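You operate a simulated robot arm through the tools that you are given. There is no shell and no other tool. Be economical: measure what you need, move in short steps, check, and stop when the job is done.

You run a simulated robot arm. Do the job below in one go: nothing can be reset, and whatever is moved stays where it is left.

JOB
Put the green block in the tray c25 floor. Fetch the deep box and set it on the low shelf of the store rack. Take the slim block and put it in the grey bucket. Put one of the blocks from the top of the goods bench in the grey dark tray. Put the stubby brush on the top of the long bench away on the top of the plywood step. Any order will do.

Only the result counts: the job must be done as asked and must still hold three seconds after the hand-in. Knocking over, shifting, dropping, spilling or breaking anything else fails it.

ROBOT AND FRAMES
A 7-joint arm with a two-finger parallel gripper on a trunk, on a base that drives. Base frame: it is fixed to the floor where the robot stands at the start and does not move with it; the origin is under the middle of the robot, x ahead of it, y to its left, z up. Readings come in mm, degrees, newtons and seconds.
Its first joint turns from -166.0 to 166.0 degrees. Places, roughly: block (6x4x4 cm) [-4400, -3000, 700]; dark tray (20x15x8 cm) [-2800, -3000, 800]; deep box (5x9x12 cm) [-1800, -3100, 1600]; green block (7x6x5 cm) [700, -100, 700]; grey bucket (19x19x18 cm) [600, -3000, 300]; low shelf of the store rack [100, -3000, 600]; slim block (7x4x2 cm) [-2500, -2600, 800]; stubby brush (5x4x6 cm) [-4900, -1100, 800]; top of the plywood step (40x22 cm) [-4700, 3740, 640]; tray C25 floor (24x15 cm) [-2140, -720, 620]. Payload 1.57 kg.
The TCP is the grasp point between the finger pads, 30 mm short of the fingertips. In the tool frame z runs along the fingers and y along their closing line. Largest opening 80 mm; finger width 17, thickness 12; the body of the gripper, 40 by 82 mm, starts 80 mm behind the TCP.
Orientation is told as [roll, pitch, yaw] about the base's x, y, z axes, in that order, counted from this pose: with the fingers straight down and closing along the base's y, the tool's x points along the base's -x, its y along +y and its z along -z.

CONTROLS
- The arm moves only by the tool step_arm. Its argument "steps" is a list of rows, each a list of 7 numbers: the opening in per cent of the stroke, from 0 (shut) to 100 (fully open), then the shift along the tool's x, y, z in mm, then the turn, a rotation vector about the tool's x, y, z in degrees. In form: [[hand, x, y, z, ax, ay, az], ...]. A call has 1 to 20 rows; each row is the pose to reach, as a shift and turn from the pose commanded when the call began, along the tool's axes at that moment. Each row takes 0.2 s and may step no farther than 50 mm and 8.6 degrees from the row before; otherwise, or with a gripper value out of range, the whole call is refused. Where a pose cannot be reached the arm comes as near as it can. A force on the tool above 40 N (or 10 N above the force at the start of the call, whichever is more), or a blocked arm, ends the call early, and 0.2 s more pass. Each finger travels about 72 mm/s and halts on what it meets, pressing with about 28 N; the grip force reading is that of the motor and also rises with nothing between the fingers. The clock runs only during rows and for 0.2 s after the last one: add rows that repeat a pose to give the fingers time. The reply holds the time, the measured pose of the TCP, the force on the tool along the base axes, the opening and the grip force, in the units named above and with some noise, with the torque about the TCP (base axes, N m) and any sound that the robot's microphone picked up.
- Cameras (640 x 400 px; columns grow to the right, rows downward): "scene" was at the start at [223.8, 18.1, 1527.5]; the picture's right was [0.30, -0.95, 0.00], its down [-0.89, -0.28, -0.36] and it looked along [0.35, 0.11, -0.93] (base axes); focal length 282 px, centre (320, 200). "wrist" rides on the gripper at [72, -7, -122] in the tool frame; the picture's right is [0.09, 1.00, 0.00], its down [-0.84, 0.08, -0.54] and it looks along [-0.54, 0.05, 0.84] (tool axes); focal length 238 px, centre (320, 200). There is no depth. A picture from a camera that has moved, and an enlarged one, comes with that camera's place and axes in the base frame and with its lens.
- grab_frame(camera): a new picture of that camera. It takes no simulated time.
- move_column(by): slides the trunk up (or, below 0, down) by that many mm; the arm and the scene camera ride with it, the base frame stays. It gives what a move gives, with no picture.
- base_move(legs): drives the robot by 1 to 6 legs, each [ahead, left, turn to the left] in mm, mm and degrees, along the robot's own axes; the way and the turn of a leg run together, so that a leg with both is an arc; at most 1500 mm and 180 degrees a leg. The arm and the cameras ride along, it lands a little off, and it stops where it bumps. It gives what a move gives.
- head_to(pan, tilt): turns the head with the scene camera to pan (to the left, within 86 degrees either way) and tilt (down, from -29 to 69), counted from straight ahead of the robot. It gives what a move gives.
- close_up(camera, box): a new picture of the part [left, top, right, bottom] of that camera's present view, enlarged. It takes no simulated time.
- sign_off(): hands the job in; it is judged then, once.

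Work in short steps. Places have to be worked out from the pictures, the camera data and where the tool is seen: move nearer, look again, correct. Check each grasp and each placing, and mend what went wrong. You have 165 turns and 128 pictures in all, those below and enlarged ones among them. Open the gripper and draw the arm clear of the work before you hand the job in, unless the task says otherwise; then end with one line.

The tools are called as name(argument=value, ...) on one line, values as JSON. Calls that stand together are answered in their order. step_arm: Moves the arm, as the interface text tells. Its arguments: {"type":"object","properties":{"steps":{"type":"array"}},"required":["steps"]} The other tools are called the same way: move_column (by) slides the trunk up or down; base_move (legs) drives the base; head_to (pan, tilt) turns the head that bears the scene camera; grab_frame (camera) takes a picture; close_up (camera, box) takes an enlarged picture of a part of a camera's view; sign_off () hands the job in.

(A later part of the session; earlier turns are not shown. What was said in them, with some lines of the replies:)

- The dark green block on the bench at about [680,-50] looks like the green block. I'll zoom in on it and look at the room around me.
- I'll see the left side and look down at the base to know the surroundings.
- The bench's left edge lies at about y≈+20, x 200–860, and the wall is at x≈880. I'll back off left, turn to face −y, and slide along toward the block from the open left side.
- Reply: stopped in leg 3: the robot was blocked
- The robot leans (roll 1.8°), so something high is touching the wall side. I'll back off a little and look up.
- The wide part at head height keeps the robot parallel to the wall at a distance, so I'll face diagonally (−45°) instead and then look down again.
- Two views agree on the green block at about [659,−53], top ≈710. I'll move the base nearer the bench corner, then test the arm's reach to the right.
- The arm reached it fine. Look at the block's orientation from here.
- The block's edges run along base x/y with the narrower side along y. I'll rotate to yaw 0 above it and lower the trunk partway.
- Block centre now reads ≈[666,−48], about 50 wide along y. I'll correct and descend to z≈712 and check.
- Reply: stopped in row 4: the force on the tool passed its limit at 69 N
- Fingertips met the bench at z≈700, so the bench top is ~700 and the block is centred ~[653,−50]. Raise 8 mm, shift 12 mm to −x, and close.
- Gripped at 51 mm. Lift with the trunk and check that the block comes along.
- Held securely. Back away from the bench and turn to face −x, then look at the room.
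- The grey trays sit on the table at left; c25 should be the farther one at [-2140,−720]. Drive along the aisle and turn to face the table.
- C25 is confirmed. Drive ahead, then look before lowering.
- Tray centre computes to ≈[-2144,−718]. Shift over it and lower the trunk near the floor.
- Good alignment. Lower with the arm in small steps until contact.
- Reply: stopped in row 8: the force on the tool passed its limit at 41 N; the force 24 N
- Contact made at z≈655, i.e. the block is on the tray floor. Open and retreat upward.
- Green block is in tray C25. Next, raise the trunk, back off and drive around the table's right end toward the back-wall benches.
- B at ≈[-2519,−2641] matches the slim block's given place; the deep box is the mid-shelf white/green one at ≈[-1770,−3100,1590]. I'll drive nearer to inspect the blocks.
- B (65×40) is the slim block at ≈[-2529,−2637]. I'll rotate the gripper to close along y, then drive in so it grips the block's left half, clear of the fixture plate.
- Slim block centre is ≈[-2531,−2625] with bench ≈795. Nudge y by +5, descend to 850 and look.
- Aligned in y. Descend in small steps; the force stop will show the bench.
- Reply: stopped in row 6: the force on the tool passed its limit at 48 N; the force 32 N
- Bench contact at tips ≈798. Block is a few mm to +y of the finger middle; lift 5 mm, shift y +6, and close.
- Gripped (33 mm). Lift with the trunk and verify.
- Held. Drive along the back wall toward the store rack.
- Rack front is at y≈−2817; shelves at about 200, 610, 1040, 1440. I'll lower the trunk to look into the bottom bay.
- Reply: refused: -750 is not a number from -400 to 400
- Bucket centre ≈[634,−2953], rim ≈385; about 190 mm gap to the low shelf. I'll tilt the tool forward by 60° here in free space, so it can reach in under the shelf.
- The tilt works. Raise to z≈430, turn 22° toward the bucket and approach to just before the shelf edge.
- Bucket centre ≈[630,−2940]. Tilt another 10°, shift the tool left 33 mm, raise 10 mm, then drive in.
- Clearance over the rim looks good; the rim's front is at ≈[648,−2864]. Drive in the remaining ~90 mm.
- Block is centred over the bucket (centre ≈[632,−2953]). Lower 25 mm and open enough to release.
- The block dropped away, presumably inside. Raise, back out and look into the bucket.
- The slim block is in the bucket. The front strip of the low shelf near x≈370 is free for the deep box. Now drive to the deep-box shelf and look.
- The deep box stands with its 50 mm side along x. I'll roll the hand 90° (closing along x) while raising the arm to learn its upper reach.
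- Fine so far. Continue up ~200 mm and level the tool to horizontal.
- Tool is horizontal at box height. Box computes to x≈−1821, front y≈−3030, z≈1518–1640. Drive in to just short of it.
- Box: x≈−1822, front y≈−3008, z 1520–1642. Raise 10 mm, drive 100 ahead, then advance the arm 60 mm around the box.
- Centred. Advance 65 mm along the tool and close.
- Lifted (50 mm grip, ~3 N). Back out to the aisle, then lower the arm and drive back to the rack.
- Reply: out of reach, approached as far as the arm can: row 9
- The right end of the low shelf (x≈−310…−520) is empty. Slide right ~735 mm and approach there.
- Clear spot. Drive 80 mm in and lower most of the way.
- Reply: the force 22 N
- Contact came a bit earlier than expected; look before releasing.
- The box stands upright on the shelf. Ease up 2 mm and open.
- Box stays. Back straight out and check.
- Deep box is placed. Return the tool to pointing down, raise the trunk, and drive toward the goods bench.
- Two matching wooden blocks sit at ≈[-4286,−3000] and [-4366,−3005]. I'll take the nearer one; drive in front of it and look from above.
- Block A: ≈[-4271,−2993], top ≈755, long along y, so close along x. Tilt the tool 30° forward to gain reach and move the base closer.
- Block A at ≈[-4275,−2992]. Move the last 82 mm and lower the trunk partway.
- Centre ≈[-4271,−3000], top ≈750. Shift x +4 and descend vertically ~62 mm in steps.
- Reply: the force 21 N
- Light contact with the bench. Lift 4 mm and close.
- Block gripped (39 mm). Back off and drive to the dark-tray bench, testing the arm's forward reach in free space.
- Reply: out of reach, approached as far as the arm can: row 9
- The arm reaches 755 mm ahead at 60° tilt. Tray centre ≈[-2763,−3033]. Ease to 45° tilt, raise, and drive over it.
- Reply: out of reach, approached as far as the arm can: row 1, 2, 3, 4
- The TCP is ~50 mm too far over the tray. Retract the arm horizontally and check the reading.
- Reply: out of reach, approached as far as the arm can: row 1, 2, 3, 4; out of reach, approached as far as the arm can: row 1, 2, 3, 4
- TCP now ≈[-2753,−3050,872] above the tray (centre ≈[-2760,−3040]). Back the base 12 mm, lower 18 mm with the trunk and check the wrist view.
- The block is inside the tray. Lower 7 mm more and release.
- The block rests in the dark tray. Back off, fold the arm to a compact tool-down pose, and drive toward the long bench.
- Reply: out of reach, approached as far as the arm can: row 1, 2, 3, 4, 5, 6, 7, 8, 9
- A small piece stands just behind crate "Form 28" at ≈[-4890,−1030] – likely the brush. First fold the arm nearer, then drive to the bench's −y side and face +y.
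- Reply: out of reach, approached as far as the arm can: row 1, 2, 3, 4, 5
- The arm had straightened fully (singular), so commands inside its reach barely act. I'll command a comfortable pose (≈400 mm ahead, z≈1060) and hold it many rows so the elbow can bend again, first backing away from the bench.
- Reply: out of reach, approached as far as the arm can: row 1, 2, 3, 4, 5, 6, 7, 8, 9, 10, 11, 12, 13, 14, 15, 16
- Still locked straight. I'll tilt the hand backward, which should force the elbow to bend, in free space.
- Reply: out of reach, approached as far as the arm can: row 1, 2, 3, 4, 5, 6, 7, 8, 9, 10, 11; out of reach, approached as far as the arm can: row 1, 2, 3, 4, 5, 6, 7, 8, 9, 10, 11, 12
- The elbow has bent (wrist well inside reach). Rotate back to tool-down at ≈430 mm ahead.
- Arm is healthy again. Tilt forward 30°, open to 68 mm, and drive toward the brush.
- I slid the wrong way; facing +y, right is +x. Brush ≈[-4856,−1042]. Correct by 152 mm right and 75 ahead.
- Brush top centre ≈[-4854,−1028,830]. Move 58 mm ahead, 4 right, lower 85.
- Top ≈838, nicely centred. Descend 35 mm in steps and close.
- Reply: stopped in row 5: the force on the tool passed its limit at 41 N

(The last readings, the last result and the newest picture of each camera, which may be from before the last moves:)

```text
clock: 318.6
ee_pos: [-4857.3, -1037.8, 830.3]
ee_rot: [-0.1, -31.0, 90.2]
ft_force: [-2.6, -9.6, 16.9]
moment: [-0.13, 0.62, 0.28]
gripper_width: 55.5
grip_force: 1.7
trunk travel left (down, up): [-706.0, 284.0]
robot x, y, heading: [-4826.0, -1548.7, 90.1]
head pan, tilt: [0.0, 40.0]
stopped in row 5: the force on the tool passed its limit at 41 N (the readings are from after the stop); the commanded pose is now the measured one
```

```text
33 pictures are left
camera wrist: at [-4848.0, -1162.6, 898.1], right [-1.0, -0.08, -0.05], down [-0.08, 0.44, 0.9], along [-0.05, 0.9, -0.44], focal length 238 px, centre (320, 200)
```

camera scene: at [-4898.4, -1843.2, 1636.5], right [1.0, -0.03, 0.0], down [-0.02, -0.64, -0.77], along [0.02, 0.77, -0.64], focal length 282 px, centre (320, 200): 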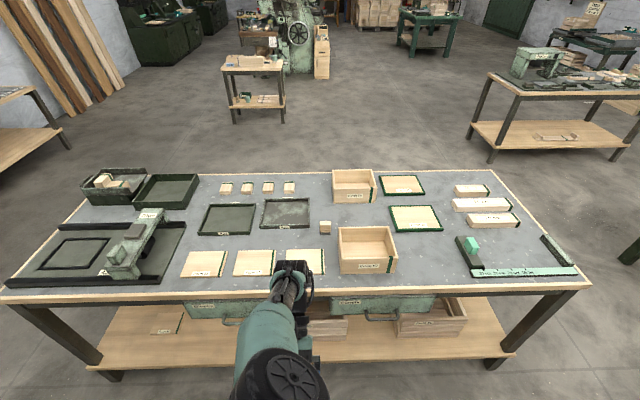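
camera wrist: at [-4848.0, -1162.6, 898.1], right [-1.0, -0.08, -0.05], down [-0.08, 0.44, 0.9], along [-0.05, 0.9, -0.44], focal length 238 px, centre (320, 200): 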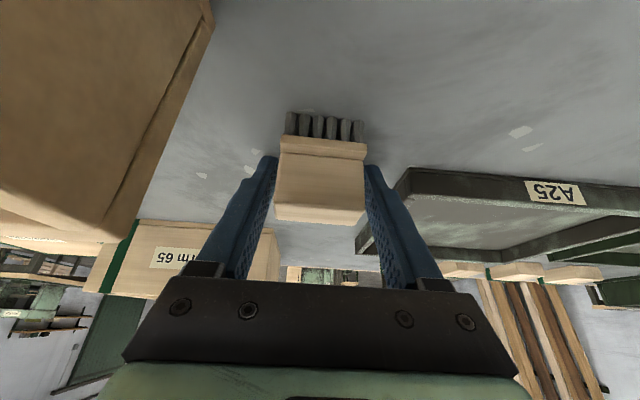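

Fingertips touched the bench (≈800). Lift 5 mm and close.

step_arm(steps=[[70, -3, 0, -5, 0, 0, 0], [50, -3, 0, -5, 0, 0, 0], [30, -3, 0, -5, 0, 0, 0], [30, -3, 0, -5, 0, 0, 0], [30, -3, 0, -5, 0, 0, 0], [30, -3, 0, -5, 0, 0, 0]])

move_column(by=170)

grab_frame(camera="wrist")

```text
clock: 320.0
ee_pos: [-4855.5, -1035.7, 832.3]
ee_rot: [-0.1, -30.9, 90.2]
ft_force: [0.7, -0.3, -1.0]
moment: [0.01, 0.03, 0.02]
gripper_width: 43.8
grip_force: 28.1
trunk travel left (down, up): [-706.0, 284.0]
robot x, y, heading: [-4825.9, -1549.3, 90.1]
head pan, tilt: [0.0, 40.0]
```

```text
clock: 321.9
ee_pos: [-4855.6, -1036.9, 1001.8]
ee_rot: [-0.1, -30.9, 90.2]
ft_force: [-0.1, 0.5, -1.1]
moment: [0.01, -0.02, -0.01]
gripper_width: 43.5
grip_force: 28.2
trunk travel left (down, up): [-876.0, 114.0]
robot x, y, heading: [-4824.8, -1549.0, 90.4]
head pan, tilt: [0.0, 40.0]
```

```text
32 pictures are left
camera wrist: at [-4847.0, -1161.4, 1071.6], right [-1.0, -0.08, -0.05], down [-0.08, 0.44, 0.89], along [-0.05, 0.89, -0.45], focal length 238 px, centre (320, 200)
```

wrist: 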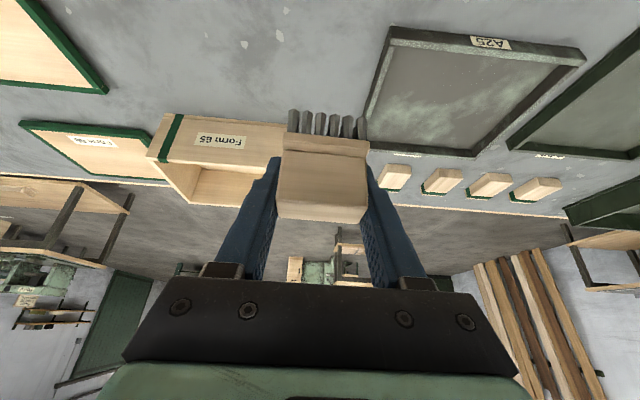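

Brush held (43.5 mm). The plywood step is the wooden plinth by the machine at [-4700,3740]. Drive around the long bench's end toward it, in stages.

base_move(legs=[[-360, 0, 0], [0, -1350, 0]])

head_to(pan=0, tilt=20)

grab_frame(camera="scene")

```text
clock: 330.7
ee_pos: [-3499.4, -1399.1, 1004.2]
ee_rot: [-0.1, -30.8, 90.3]
ft_force: [0.0, -0.3, -1.2]
moment: [0.0, 0.01, -0.05]
gripper_width: 43.5
grip_force: 28.2
trunk travel left (down, up): [-876.0, 114.0]
robot x, y, heading: [-3471.1, -1910.8, 90.3]
head pan, tilt: [0.0, 40.0]
```

```text
clock: 331.5
ee_pos: [-3499.4, -1398.1, 1002.7]
ee_rot: [-0.1, -30.8, 90.3]
ft_force: [0.1, -0.3, -0.7]
moment: [0.03, -0.01, 0.01]
gripper_width: 43.6
grip_force: 27.9
trunk travel left (down, up): [-876.0, 114.0]
robot x, y, heading: [-3469.6, -1911.1, 90.1]
head pan, tilt: [0.0, 20.0]
```

```text
31 pictures are left
camera scene: at [-3470.6, -1645.9, 1682.9], right [1.0, 0.0, 0.0], down [0.0, -0.34, -0.94], along [0.0, 0.94, -0.34], focal length 282 px, centre (320, 200)
```

scene: 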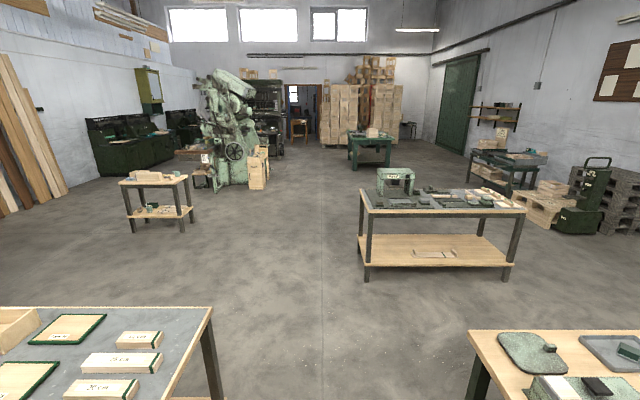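

Path ahead is clear and the plinth is at ≈[-4704,3711]. Drive there in three legs.

base_move(legs=[[1480, 0, 0], [1450, 450, 0], [1350, 730, 0]])

head_to(pan=0, tilt=35)

grab_frame(camera="scene")

```text
refused: leg 2 is longer than a leg can be; nothing moved
```

```text
clock: 332.3
ee_pos: [-3499.0, -1400.3, 1002.7]
ee_rot: [-0.1, -30.8, 90.3]
ft_force: [-0.6, 0.7, 0.2]
moment: [0.02, 0.0, 0.01]
gripper_width: 43.6
grip_force: 28.3
trunk travel left (down, up): [-876.0, 114.0]
robot x, y, heading: [-3472.2, -1913.3, 90.0]
head pan, tilt: [0.0, 35.0]
```

```text
30 pictures are left
camera scene: at [-3470.5, -1651.0, 1659.2], right [1.0, 0.0, 0.0], down [0.0, -0.57, -0.82], along [0.0, 0.82, -0.57], focal length 282 px, centre (320, 200)
```

scene: 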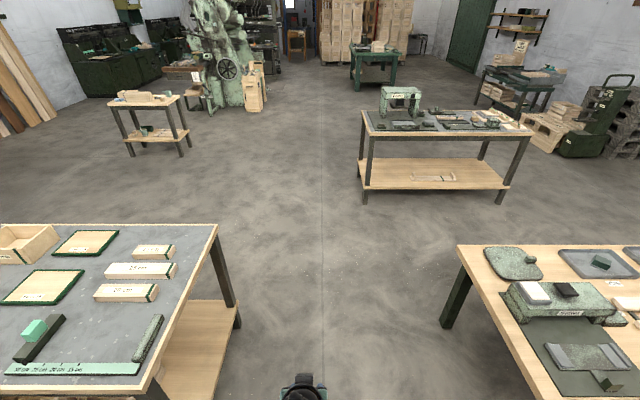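

Leg lengths must stay ≤1500; split differently.

base_move(legs=[[1480, 0, 0], [1400, 450, 0], [1300, 700, 0]])

grab_frame(camera="scene")

```text
clock: 353.4
ee_pos: [-4528.7, 2832.8, 1003.6]
ee_rot: [0.0, -30.8, 87.5]
ft_force: [0.4, 0.4, -0.9]
moment: [0.02, 0.0, -0.02]
gripper_width: 43.6
grip_force: 27.9
trunk travel left (down, up): [-876.0, 114.0]
robot x, y, heading: [-4521.9, 2319.3, 87.5]
head pan, tilt: [0.0, 35.0]
```

```text
29 pictures are left
camera scene: at [-4511.9, 2580.3, 1659.2], right [1.0, -0.05, 0.0], down [-0.03, -0.57, -0.82], along [0.04, 0.82, -0.57], focal length 282 px, centre (320, 200)
```

scene: 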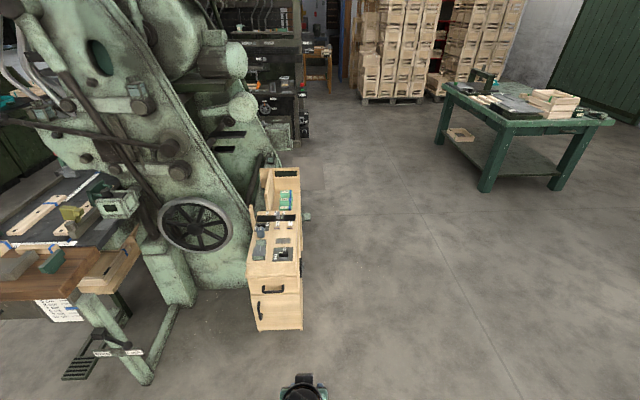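

close_up(camera="scene", box=[220, 150, 340, 335])

```text
2.16 times, centred on (280, 242) of scene
camera zoom: at [-4511.9, 2580.3, 1659.2], right [1.0, -0.05, 0.0], down [-0.03, -0.57, -0.82], along [0.04, 0.82, -0.57], focal length 611 px, centre (406, 108)
```

zoom: 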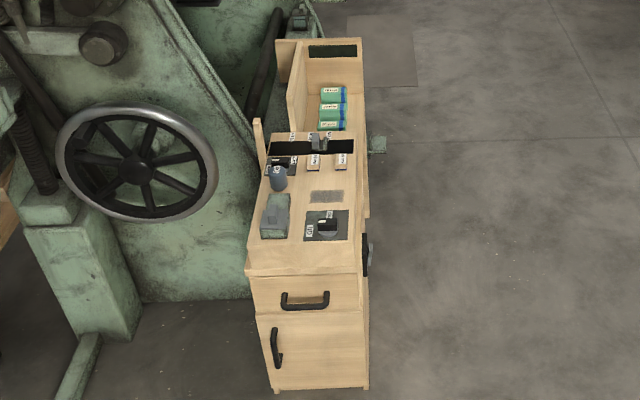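

The plywood step's top carries some items; I need a closer look to choose a free spot. Move nearer.

base_move(legs=[[0, 0, 2.5], [480, 150, 0]])

head_to(pan=0, tilt=50)

grab_frame(camera="scene")

grab_frame(camera="wrist")

```text
clock: 356.9
ee_pos: [-4701.7, 3322.8, 1002.3]
ee_rot: [0.0, -30.8, 90.1]
ft_force: [-1.2, 0.4, -1.1]
moment: [0.01, 0.03, 0.05]
gripper_width: 43.6
grip_force: 28.7
trunk travel left (down, up): [-876.0, 114.0]
robot x, y, heading: [-4669.8, 2813.1, 90.0]
head pan, tilt: [0.0, 35.0]
```

```text
clock: 357.6
ee_pos: [-4701.5, 3322.1, 1003.0]
ee_rot: [-0.1, -30.8, 90.2]
ft_force: [0.2, 0.1, -0.6]
moment: [-0.03, 0.0, 0.01]
gripper_width: 43.6
grip_force: 28.0
trunk travel left (down, up): [-876.0, 114.0]
robot x, y, heading: [-4675.1, 2810.3, 89.8]
head pan, tilt: [0.0, 50.0]
```

```text
27 pictures are left
camera scene: at [-4672.8, 3059.9, 1637.5], right [1.0, 0.0, 0.0], down [0.0, -0.77, -0.64], along [0.0, 0.64, -0.77], focal length 282 px, centre (320, 200)
```

scene: 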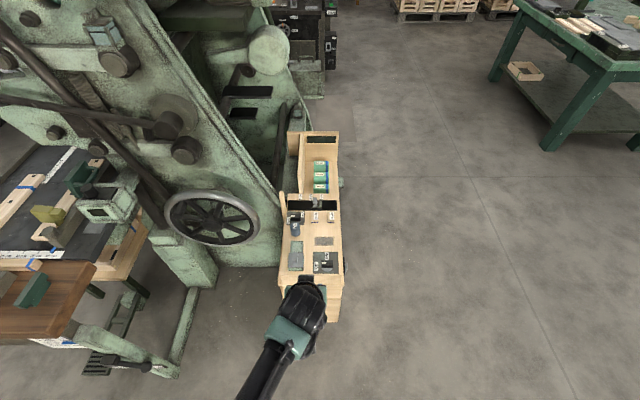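

```text
26 pictures are left
camera wrist: at [-4693.2, 3198.1, 1071.6], right [-1.0, -0.08, -0.05], down [-0.08, 0.44, 0.89], along [-0.05, 0.89, -0.45], focal length 238 px, centre (320, 200)
```

wrist: 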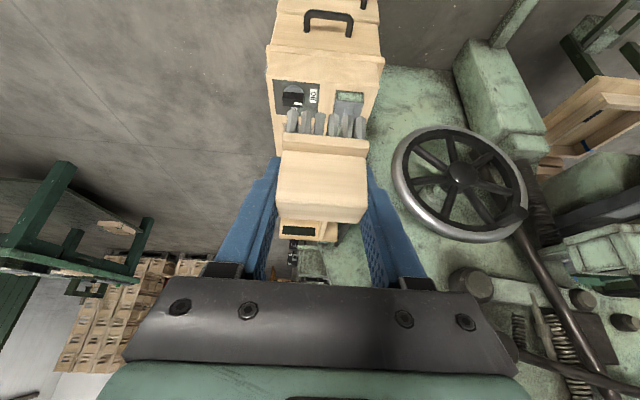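

close_up(camera="scene", box=[260, 120, 380, 300])

```text
2.22 times, centred on (320, 210) of scene
camera zoom: at [-4672.8, 3059.9, 1637.5], right [1.0, 0.0, 0.0], down [0.0, -0.77, -0.64], along [0.0, 0.64, -0.77], focal length 628 px, centre (320, 178)
```

zoom: 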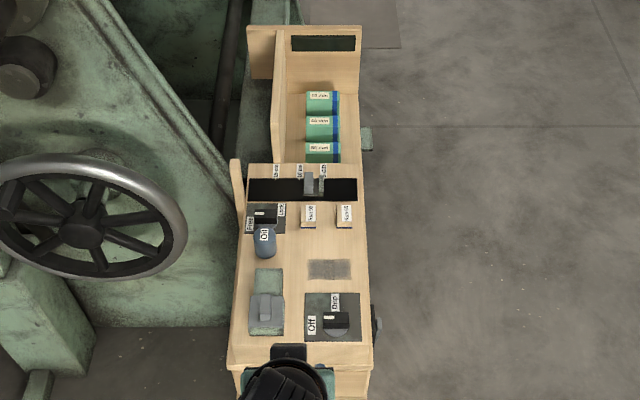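

The given centre falls between the label blocks and the small vent plate on the console top; there's a free patch at ≈[-4662,3722]. Extend the arm a bit, then drive so the brush is above it.

step_arm(steps=[[30, -26, 25, 15, 0, 0, 0], [30, -52, 50, 30, 0, 0, 0], [30, -77, 76, 46, 0, 0, 0], [30, -77, 76, 46, 0, 0, 0]])

base_move(legs=[[300, -115, 0]])

grab_frame(camera="wrist")

grab_frame(camera="scene")

```text
clock: 358.6
ee_pos: [-4776.3, 3413.0, 1003.8]
ee_rot: [0.0, -30.8, 90.2]
ft_force: [-0.6, 0.3, 0.2]
moment: [0.04, -0.02, -0.01]
gripper_width: 43.5
grip_force: 27.3
trunk travel left (down, up): [-876.0, 114.0]
robot x, y, heading: [-4672.9, 2808.3, 89.9]
head pan, tilt: [0.0, 50.0]
```

```text
clock: 360.8
ee_pos: [-4663.5, 3710.4, 1004.1]
ee_rot: [-0.2, -30.9, 90.2]
ft_force: [-1.0, 0.1, -1.7]
moment: [0.03, -0.01, 0.0]
gripper_width: 43.3
grip_force: 28.0
trunk travel left (down, up): [-876.0, 114.0]
robot x, y, heading: [-4563.3, 3111.4, 90.1]
head pan, tilt: [0.0, 50.0]
```

```text
24 pictures are left
camera wrist: at [-4656.0, 3586.4, 1073.1], right [-1.0, -0.08, -0.05], down [-0.08, 0.44, 0.89], along [-0.05, 0.89, -0.45], focal length 238 px, centre (320, 200)
```

wrist: 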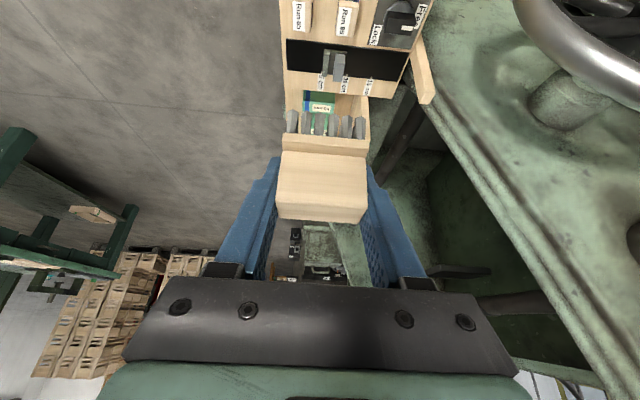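

```text
23 pictures are left
camera scene: at [-4560.2, 3357.9, 1637.5], right [1.0, 0.0, 0.0], down [0.0, -0.77, -0.64], along [0.0, 0.64, -0.77], focal length 282 px, centre (320, 200)
```

scene: 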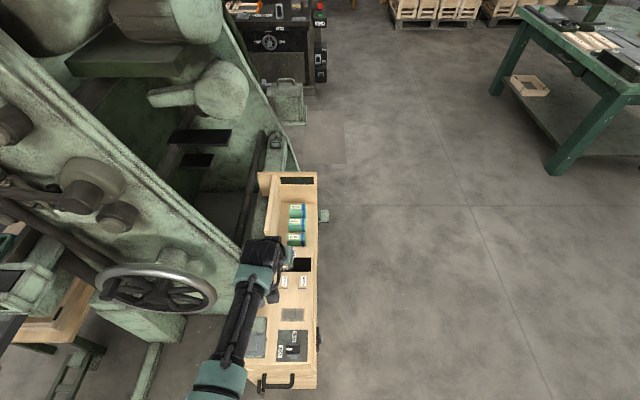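

Brush sits ~14 mm behind the TCP in y, bottom ~39 below. Aim TCP at [-4659,3732]; nudge base and lower the trunk to just above the surface.

base_move(legs=[[22, -4, 0]])

move_column(by=-270)

grab_frame(camera="wrist")

close_up(camera="scene", box=[210, 220, 350, 400])

```text
clock: 361.6
ee_pos: [-4660.3, 3731.8, 1006.0]
ee_rot: [-0.1, -31.0, 90.2]
ft_force: [-0.4, 0.5, 0.4]
moment: [0.05, 0.0, 0.01]
gripper_width: 43.5
grip_force: 28.2
trunk travel left (down, up): [-876.0, 114.0]
robot x, y, heading: [-4560.6, 3132.5, 90.2]
head pan, tilt: [0.0, 50.0]
```

```text
clock: 364.3
ee_pos: [-4660.2, 3732.7, 734.3]
ee_rot: [-0.1, -30.8, 90.2]
ft_force: [0.3, -0.4, -0.7]
moment: [-0.02, -0.02, -0.03]
gripper_width: 43.6
grip_force: 28.0
trunk travel left (down, up): [-606.0, 384.0]
robot x, y, heading: [-4559.0, 3135.0, 89.9]
head pan, tilt: [0.0, 50.0]
```

```text
22 pictures are left
camera wrist: at [-4652.1, 3608.3, 803.0], right [-1.0, -0.08, -0.05], down [-0.08, 0.44, 0.89], along [-0.05, 0.89, -0.45], focal length 238 px, centre (320, 200)
```

wrist: 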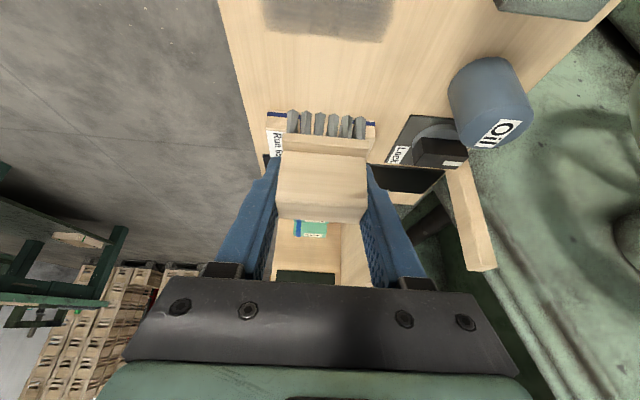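

```text
2.22 times, centred on (280, 310) of scene
camera zoom: at [-4556.3, 3379.9, 1367.5], right [1.0, 0.0, 0.0], down [0.0, -0.77, -0.64], along [0.0, 0.64, -0.77], focal length 628 px, centre (409, -44)
```

zoom: 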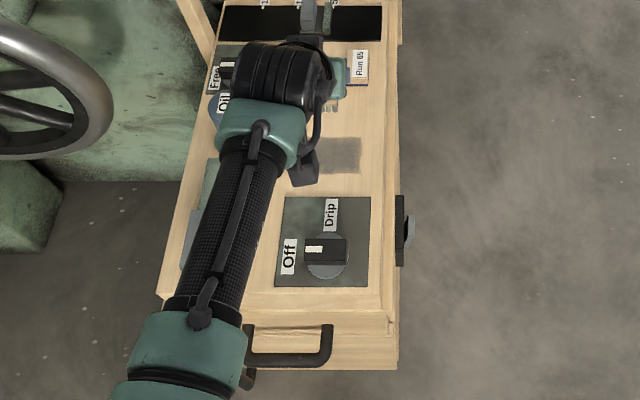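

Landing zone is clear between vent and label blocks. Lower 40 mm, then small steps to contact.

move_column(by=-42)

step_arm(steps=[[30, 1.5, 0, 2.6, 0, 0, 0], [30, 3, 0, 5.2, 0, 0, 0], [30, 4.5, 0, 7.7, 0, 0, 0], [30, 6, 0, 10.3, 0, 0, 0], [30, 7.5, 0, 12.9, 0, 0, 0], [30, 9, 0, 15.4, 0, 0, 0], [30, 10.5, 0, 18, 0, 0, 0]])

grab_frame(camera="wrist")

```text
clock: 365.1
ee_pos: [-4659.6, 3732.3, 692.4]
ee_rot: [-0.1, -30.8, 90.3]
ft_force: [1.3, 0.1, 0.0]
moment: [0.0, -0.03, 0.02]
gripper_width: 43.4
grip_force: 27.9
trunk travel left (down, up): [-564.0, 426.0]
robot x, y, heading: [-4556.8, 3129.8, 89.9]
head pan, tilt: [0.0, 50.0]
```

```text
clock: 366.8
ee_pos: [-4662.4, 3733.2, 671.7]
ee_rot: [-0.1, -30.8, 90.3]
ft_force: [-0.4, -0.3, -1.2]
moment: [0.02, 0.02, 0.0]
gripper_width: 43.5
grip_force: 28.2
trunk travel left (down, up): [-564.0, 426.0]
robot x, y, heading: [-4557.1, 3130.7, 90.3]
head pan, tilt: [0.0, 50.0]
```

```text
20 pictures are left
camera wrist: at [-4653.4, 3608.4, 740.5], right [-1.0, -0.08, -0.05], down [-0.08, 0.44, 0.89], along [-0.05, 0.89, -0.45], focal length 238 px, centre (320, 200)
```

wrist: 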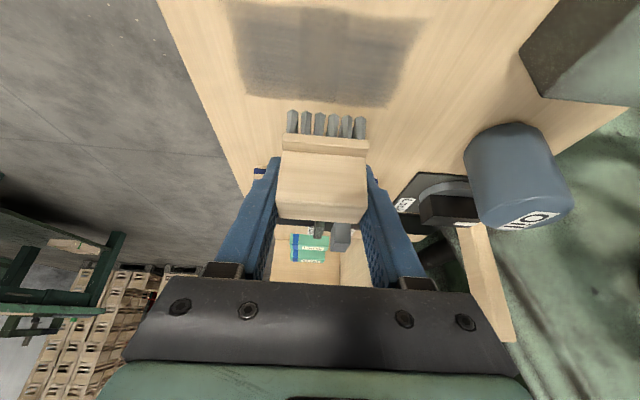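

No contact yet. Continue down slowly.

step_arm(steps=[[30, 1.5, 0, 2.6, 0, 0, 0], [30, 3, 0, 5.2, 0, 0, 0], [30, 4.5, 0, 7.7, 0, 0, 0], [30, 6, 0, 10.3, 0, 0, 0], [30, 7.5, 0, 12.9, 0, 0, 0], [30, 9, 0, 15.4, 0, 0, 0], [30, 10.5, 0, 18, 0, 0, 0], [30, 12, 0, 20.6, 0, 0, 0]])

grab_frame(camera="wrist")

```text
clock: 368.3
ee_pos: [-4661.8, 3739.2, 659.9]
ee_rot: [0.1, -31.8, 90.2]
ft_force: [2.1, -1.6, 15.5]
moment: [-0.47, -0.06, 0.01]
gripper_width: 43.6
grip_force: 27.8
trunk travel left (down, up): [-564.0, 426.0]
robot x, y, heading: [-4556.3, 3130.8, 90.1]
head pan, tilt: [0.0, 50.0]
stopped in row 7: the force on the tool passed its limit at 49 N (the readings are from after the stop); the commanded pose is now the measured one
```

```text
19 pictures are left
camera wrist: at [-4653.6, 3613.6, 726.3], right [-1.0, -0.08, -0.05], down [-0.08, 0.42, 0.9], along [-0.05, 0.9, -0.43], focal length 238 px, centre (320, 200)
```

wrist: 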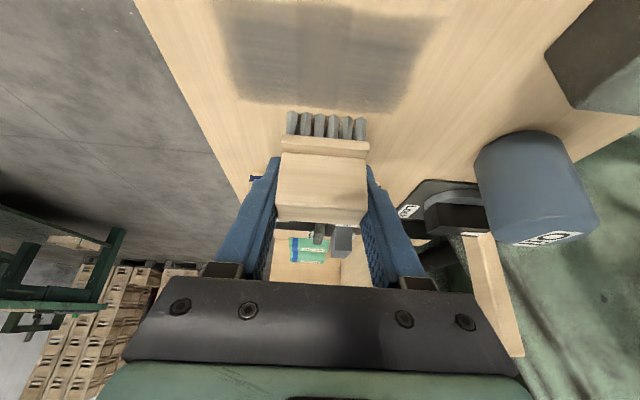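

Contact at z≈660. Ease 1 mm and open slightly, then view.

step_arm(steps=[[30, 0, 0, -1, 0, 0, 0], [60, 0, 0, -1, 0, 0, 0], [72, 0, 0, -1, 0, 0, 0], [72, 0, 0, -1, 0, 0, 0]])

grab_frame(camera="wrist")

```text
clock: 369.3
ee_pos: [-4663.1, 3737.4, 660.0]
ee_rot: [0.1, -31.7, 90.3]
ft_force: [-9.7, 3.4, 15.4]
moment: [0.28, -0.12, 0.25]
gripper_width: 49.0
grip_force: 0.2
trunk travel left (down, up): [-564.0, 426.0]
robot x, y, heading: [-4556.6, 3130.7, 90.1]
head pan, tilt: [0.0, 50.0]
```

```text
18 pictures are left
camera wrist: at [-4654.4, 3611.8, 726.6], right [-1.0, -0.08, -0.05], down [-0.08, 0.43, 0.9], along [-0.06, 0.9, -0.43], focal length 238 px, centre (320, 200)
```

wrist: 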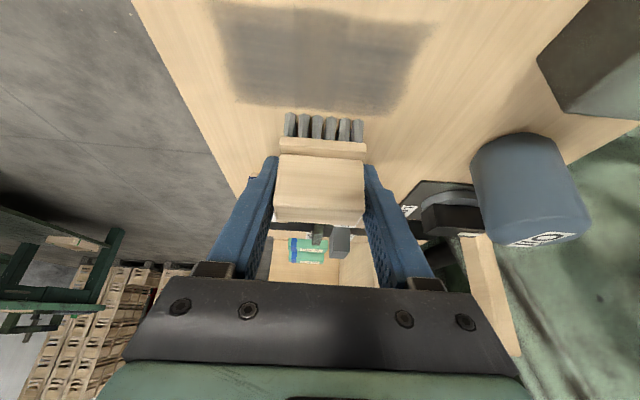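

The fingers met something at 49 mm. Hold that opening and lift straight up gently to avoid pushing anything.

step_arm(steps=[[60, -1, 0, -1.7, 0, 0, 0], [60, -2, 0, -3.4, 0, 0, 0], [60, -3, 0, -5.1, 0, 0, 0], [60, -3, 0, -5.1, 0, 0, 0]])

grab_frame(camera="wrist")

```text
clock: 370.3
ee_pos: [-4660.7, 3734.8, 661.2]
ee_rot: [-0.2, -31.1, 90.3]
ft_force: [-0.7, -1.3, -0.2]
moment: [0.0, -0.01, -0.02]
gripper_width: 48.1
grip_force: 0.1
trunk travel left (down, up): [-564.0, 426.0]
robot x, y, heading: [-4553.1, 3131.4, 90.2]
head pan, tilt: [0.0, 50.0]
```

```text
17 pictures are left
camera wrist: at [-4652.2, 3609.7, 729.7], right [-1.0, -0.08, -0.05], down [-0.08, 0.44, 0.9], along [-0.05, 0.9, -0.44], focal length 238 px, centre (320, 200)
```

wrist: 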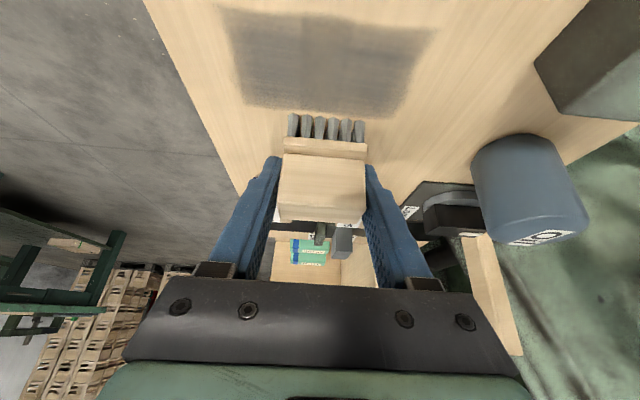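

Forces are now zero. Open a bit more and rise slowly.

step_arm(steps=[[68, 0, 0, 0, 0, 0, 0], [68, 0, 0, 0, 0, 0, 0], [68, -5, 0, -9, 0, 0, 0], [68, -10, 0, -17, 0, 0, 0], [68, -20, 0, -34, 0, 0, 0], [68, -30, 0, -51, 0, 0, 0], [68, -40, 0, -68, 0, 0, 0], [68, -40, 0, -68, 0, 0, 0]])

grab_frame(camera="wrist")

```text
clock: 372.1
ee_pos: [-4660.8, 3735.9, 741.2]
ee_rot: [0.0, -31.4, 90.3]
ft_force: [0.8, -0.4, 0.6]
moment: [0.02, 0.0, -0.02]
gripper_width: 54.1
grip_force: 0.0
trunk travel left (down, up): [-564.0, 426.0]
robot x, y, heading: [-4555.6, 3131.4, 90.1]
head pan, tilt: [0.0, 50.0]
```

```text
16 pictures are left
camera wrist: at [-4653.3, 3609.7, 809.1], right [-1.0, -0.08, -0.05], down [-0.08, 0.43, 0.9], along [-0.05, 0.9, -0.44], focal length 238 px, centre (320, 200)
```

wrist: 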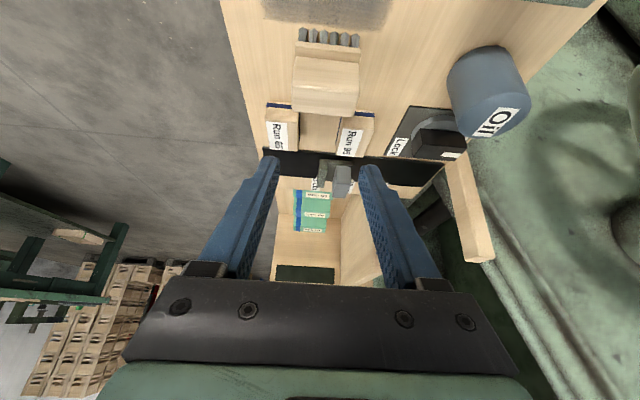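

The brush stands upright on the step. Raise, back off, and take a verifying picture.

move_column(by=260)

base_move(legs=[[-330, 0, 0]])

close_up(camera="scene", box=[220, 140, 340, 320])

```text
clock: 374.8
ee_pos: [-4660.9, 3734.7, 1001.9]
ee_rot: [0.0, -31.4, 90.3]
ft_force: [-0.6, 0.0, 0.4]
moment: [0.0, 0.0, -0.02]
gripper_width: 54.5
grip_force: 0.1
trunk travel left (down, up): [-824.0, 166.0]
robot x, y, heading: [-4557.9, 3131.7, 90.0]
head pan, tilt: [0.0, 50.0]
```

```text
clock: 376.9
ee_pos: [-4664.3, 3403.1, 1001.8]
ee_rot: [0.0, -31.3, 90.7]
ft_force: [-0.6, 0.0, -0.5]
moment: [-0.05, -0.02, -0.01]
gripper_width: 54.5
grip_force: 0.0
trunk travel left (down, up): [-824.0, 166.0]
robot x, y, heading: [-4551.5, 2796.4, 90.7]
head pan, tilt: [0.0, 50.0]
```

```text
2.22 times, centred on (280, 230) of scene
camera zoom: at [-4556.2, 3048.5, 1585.4], right [1.0, 0.01, 0.0], down [0.01, -0.77, -0.64], along [-0.01, 0.64, -0.77], focal length 628 px, centre (409, 133)
```

zoom: 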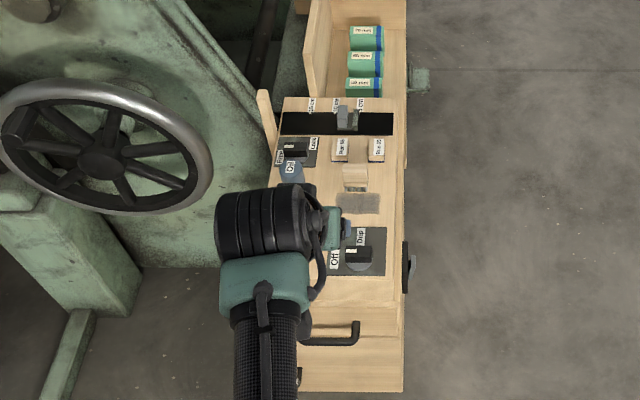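

Everything is placed and label blocks are undisturbed. Open the gripper fully, clear of the work, then hand in.

step_arm(steps=[[100, 0, 0, 0, 0, 0, 0], [100, 0, 0, 0, 0, 0, 0]])

sign_off()

```text
clock: 377.6
ee_pos: [-4664.7, 3402.7, 1001.7]
ee_rot: [0.0, -31.3, 90.7]
ft_force: [0.1, 0.6, 0.4]
moment: [-0.02, 0.0, -0.02]
gripper_width: 80.1
grip_force: 0.1
trunk travel left (down, up): [-824.0, 166.0]
robot x, y, heading: [-4550.1, 2799.0, 90.7]
head pan, tilt: [0.0, 50.0]
```

```text
The job is handed in.
```

I placed all five items, each seen in place by camera right after its placing, and handed the job in: green block in tray C25, deep box on the low shelf, slim block in the grey bucket, a goods-bench block in the dark tray, and the stubby brush on the plywood step.
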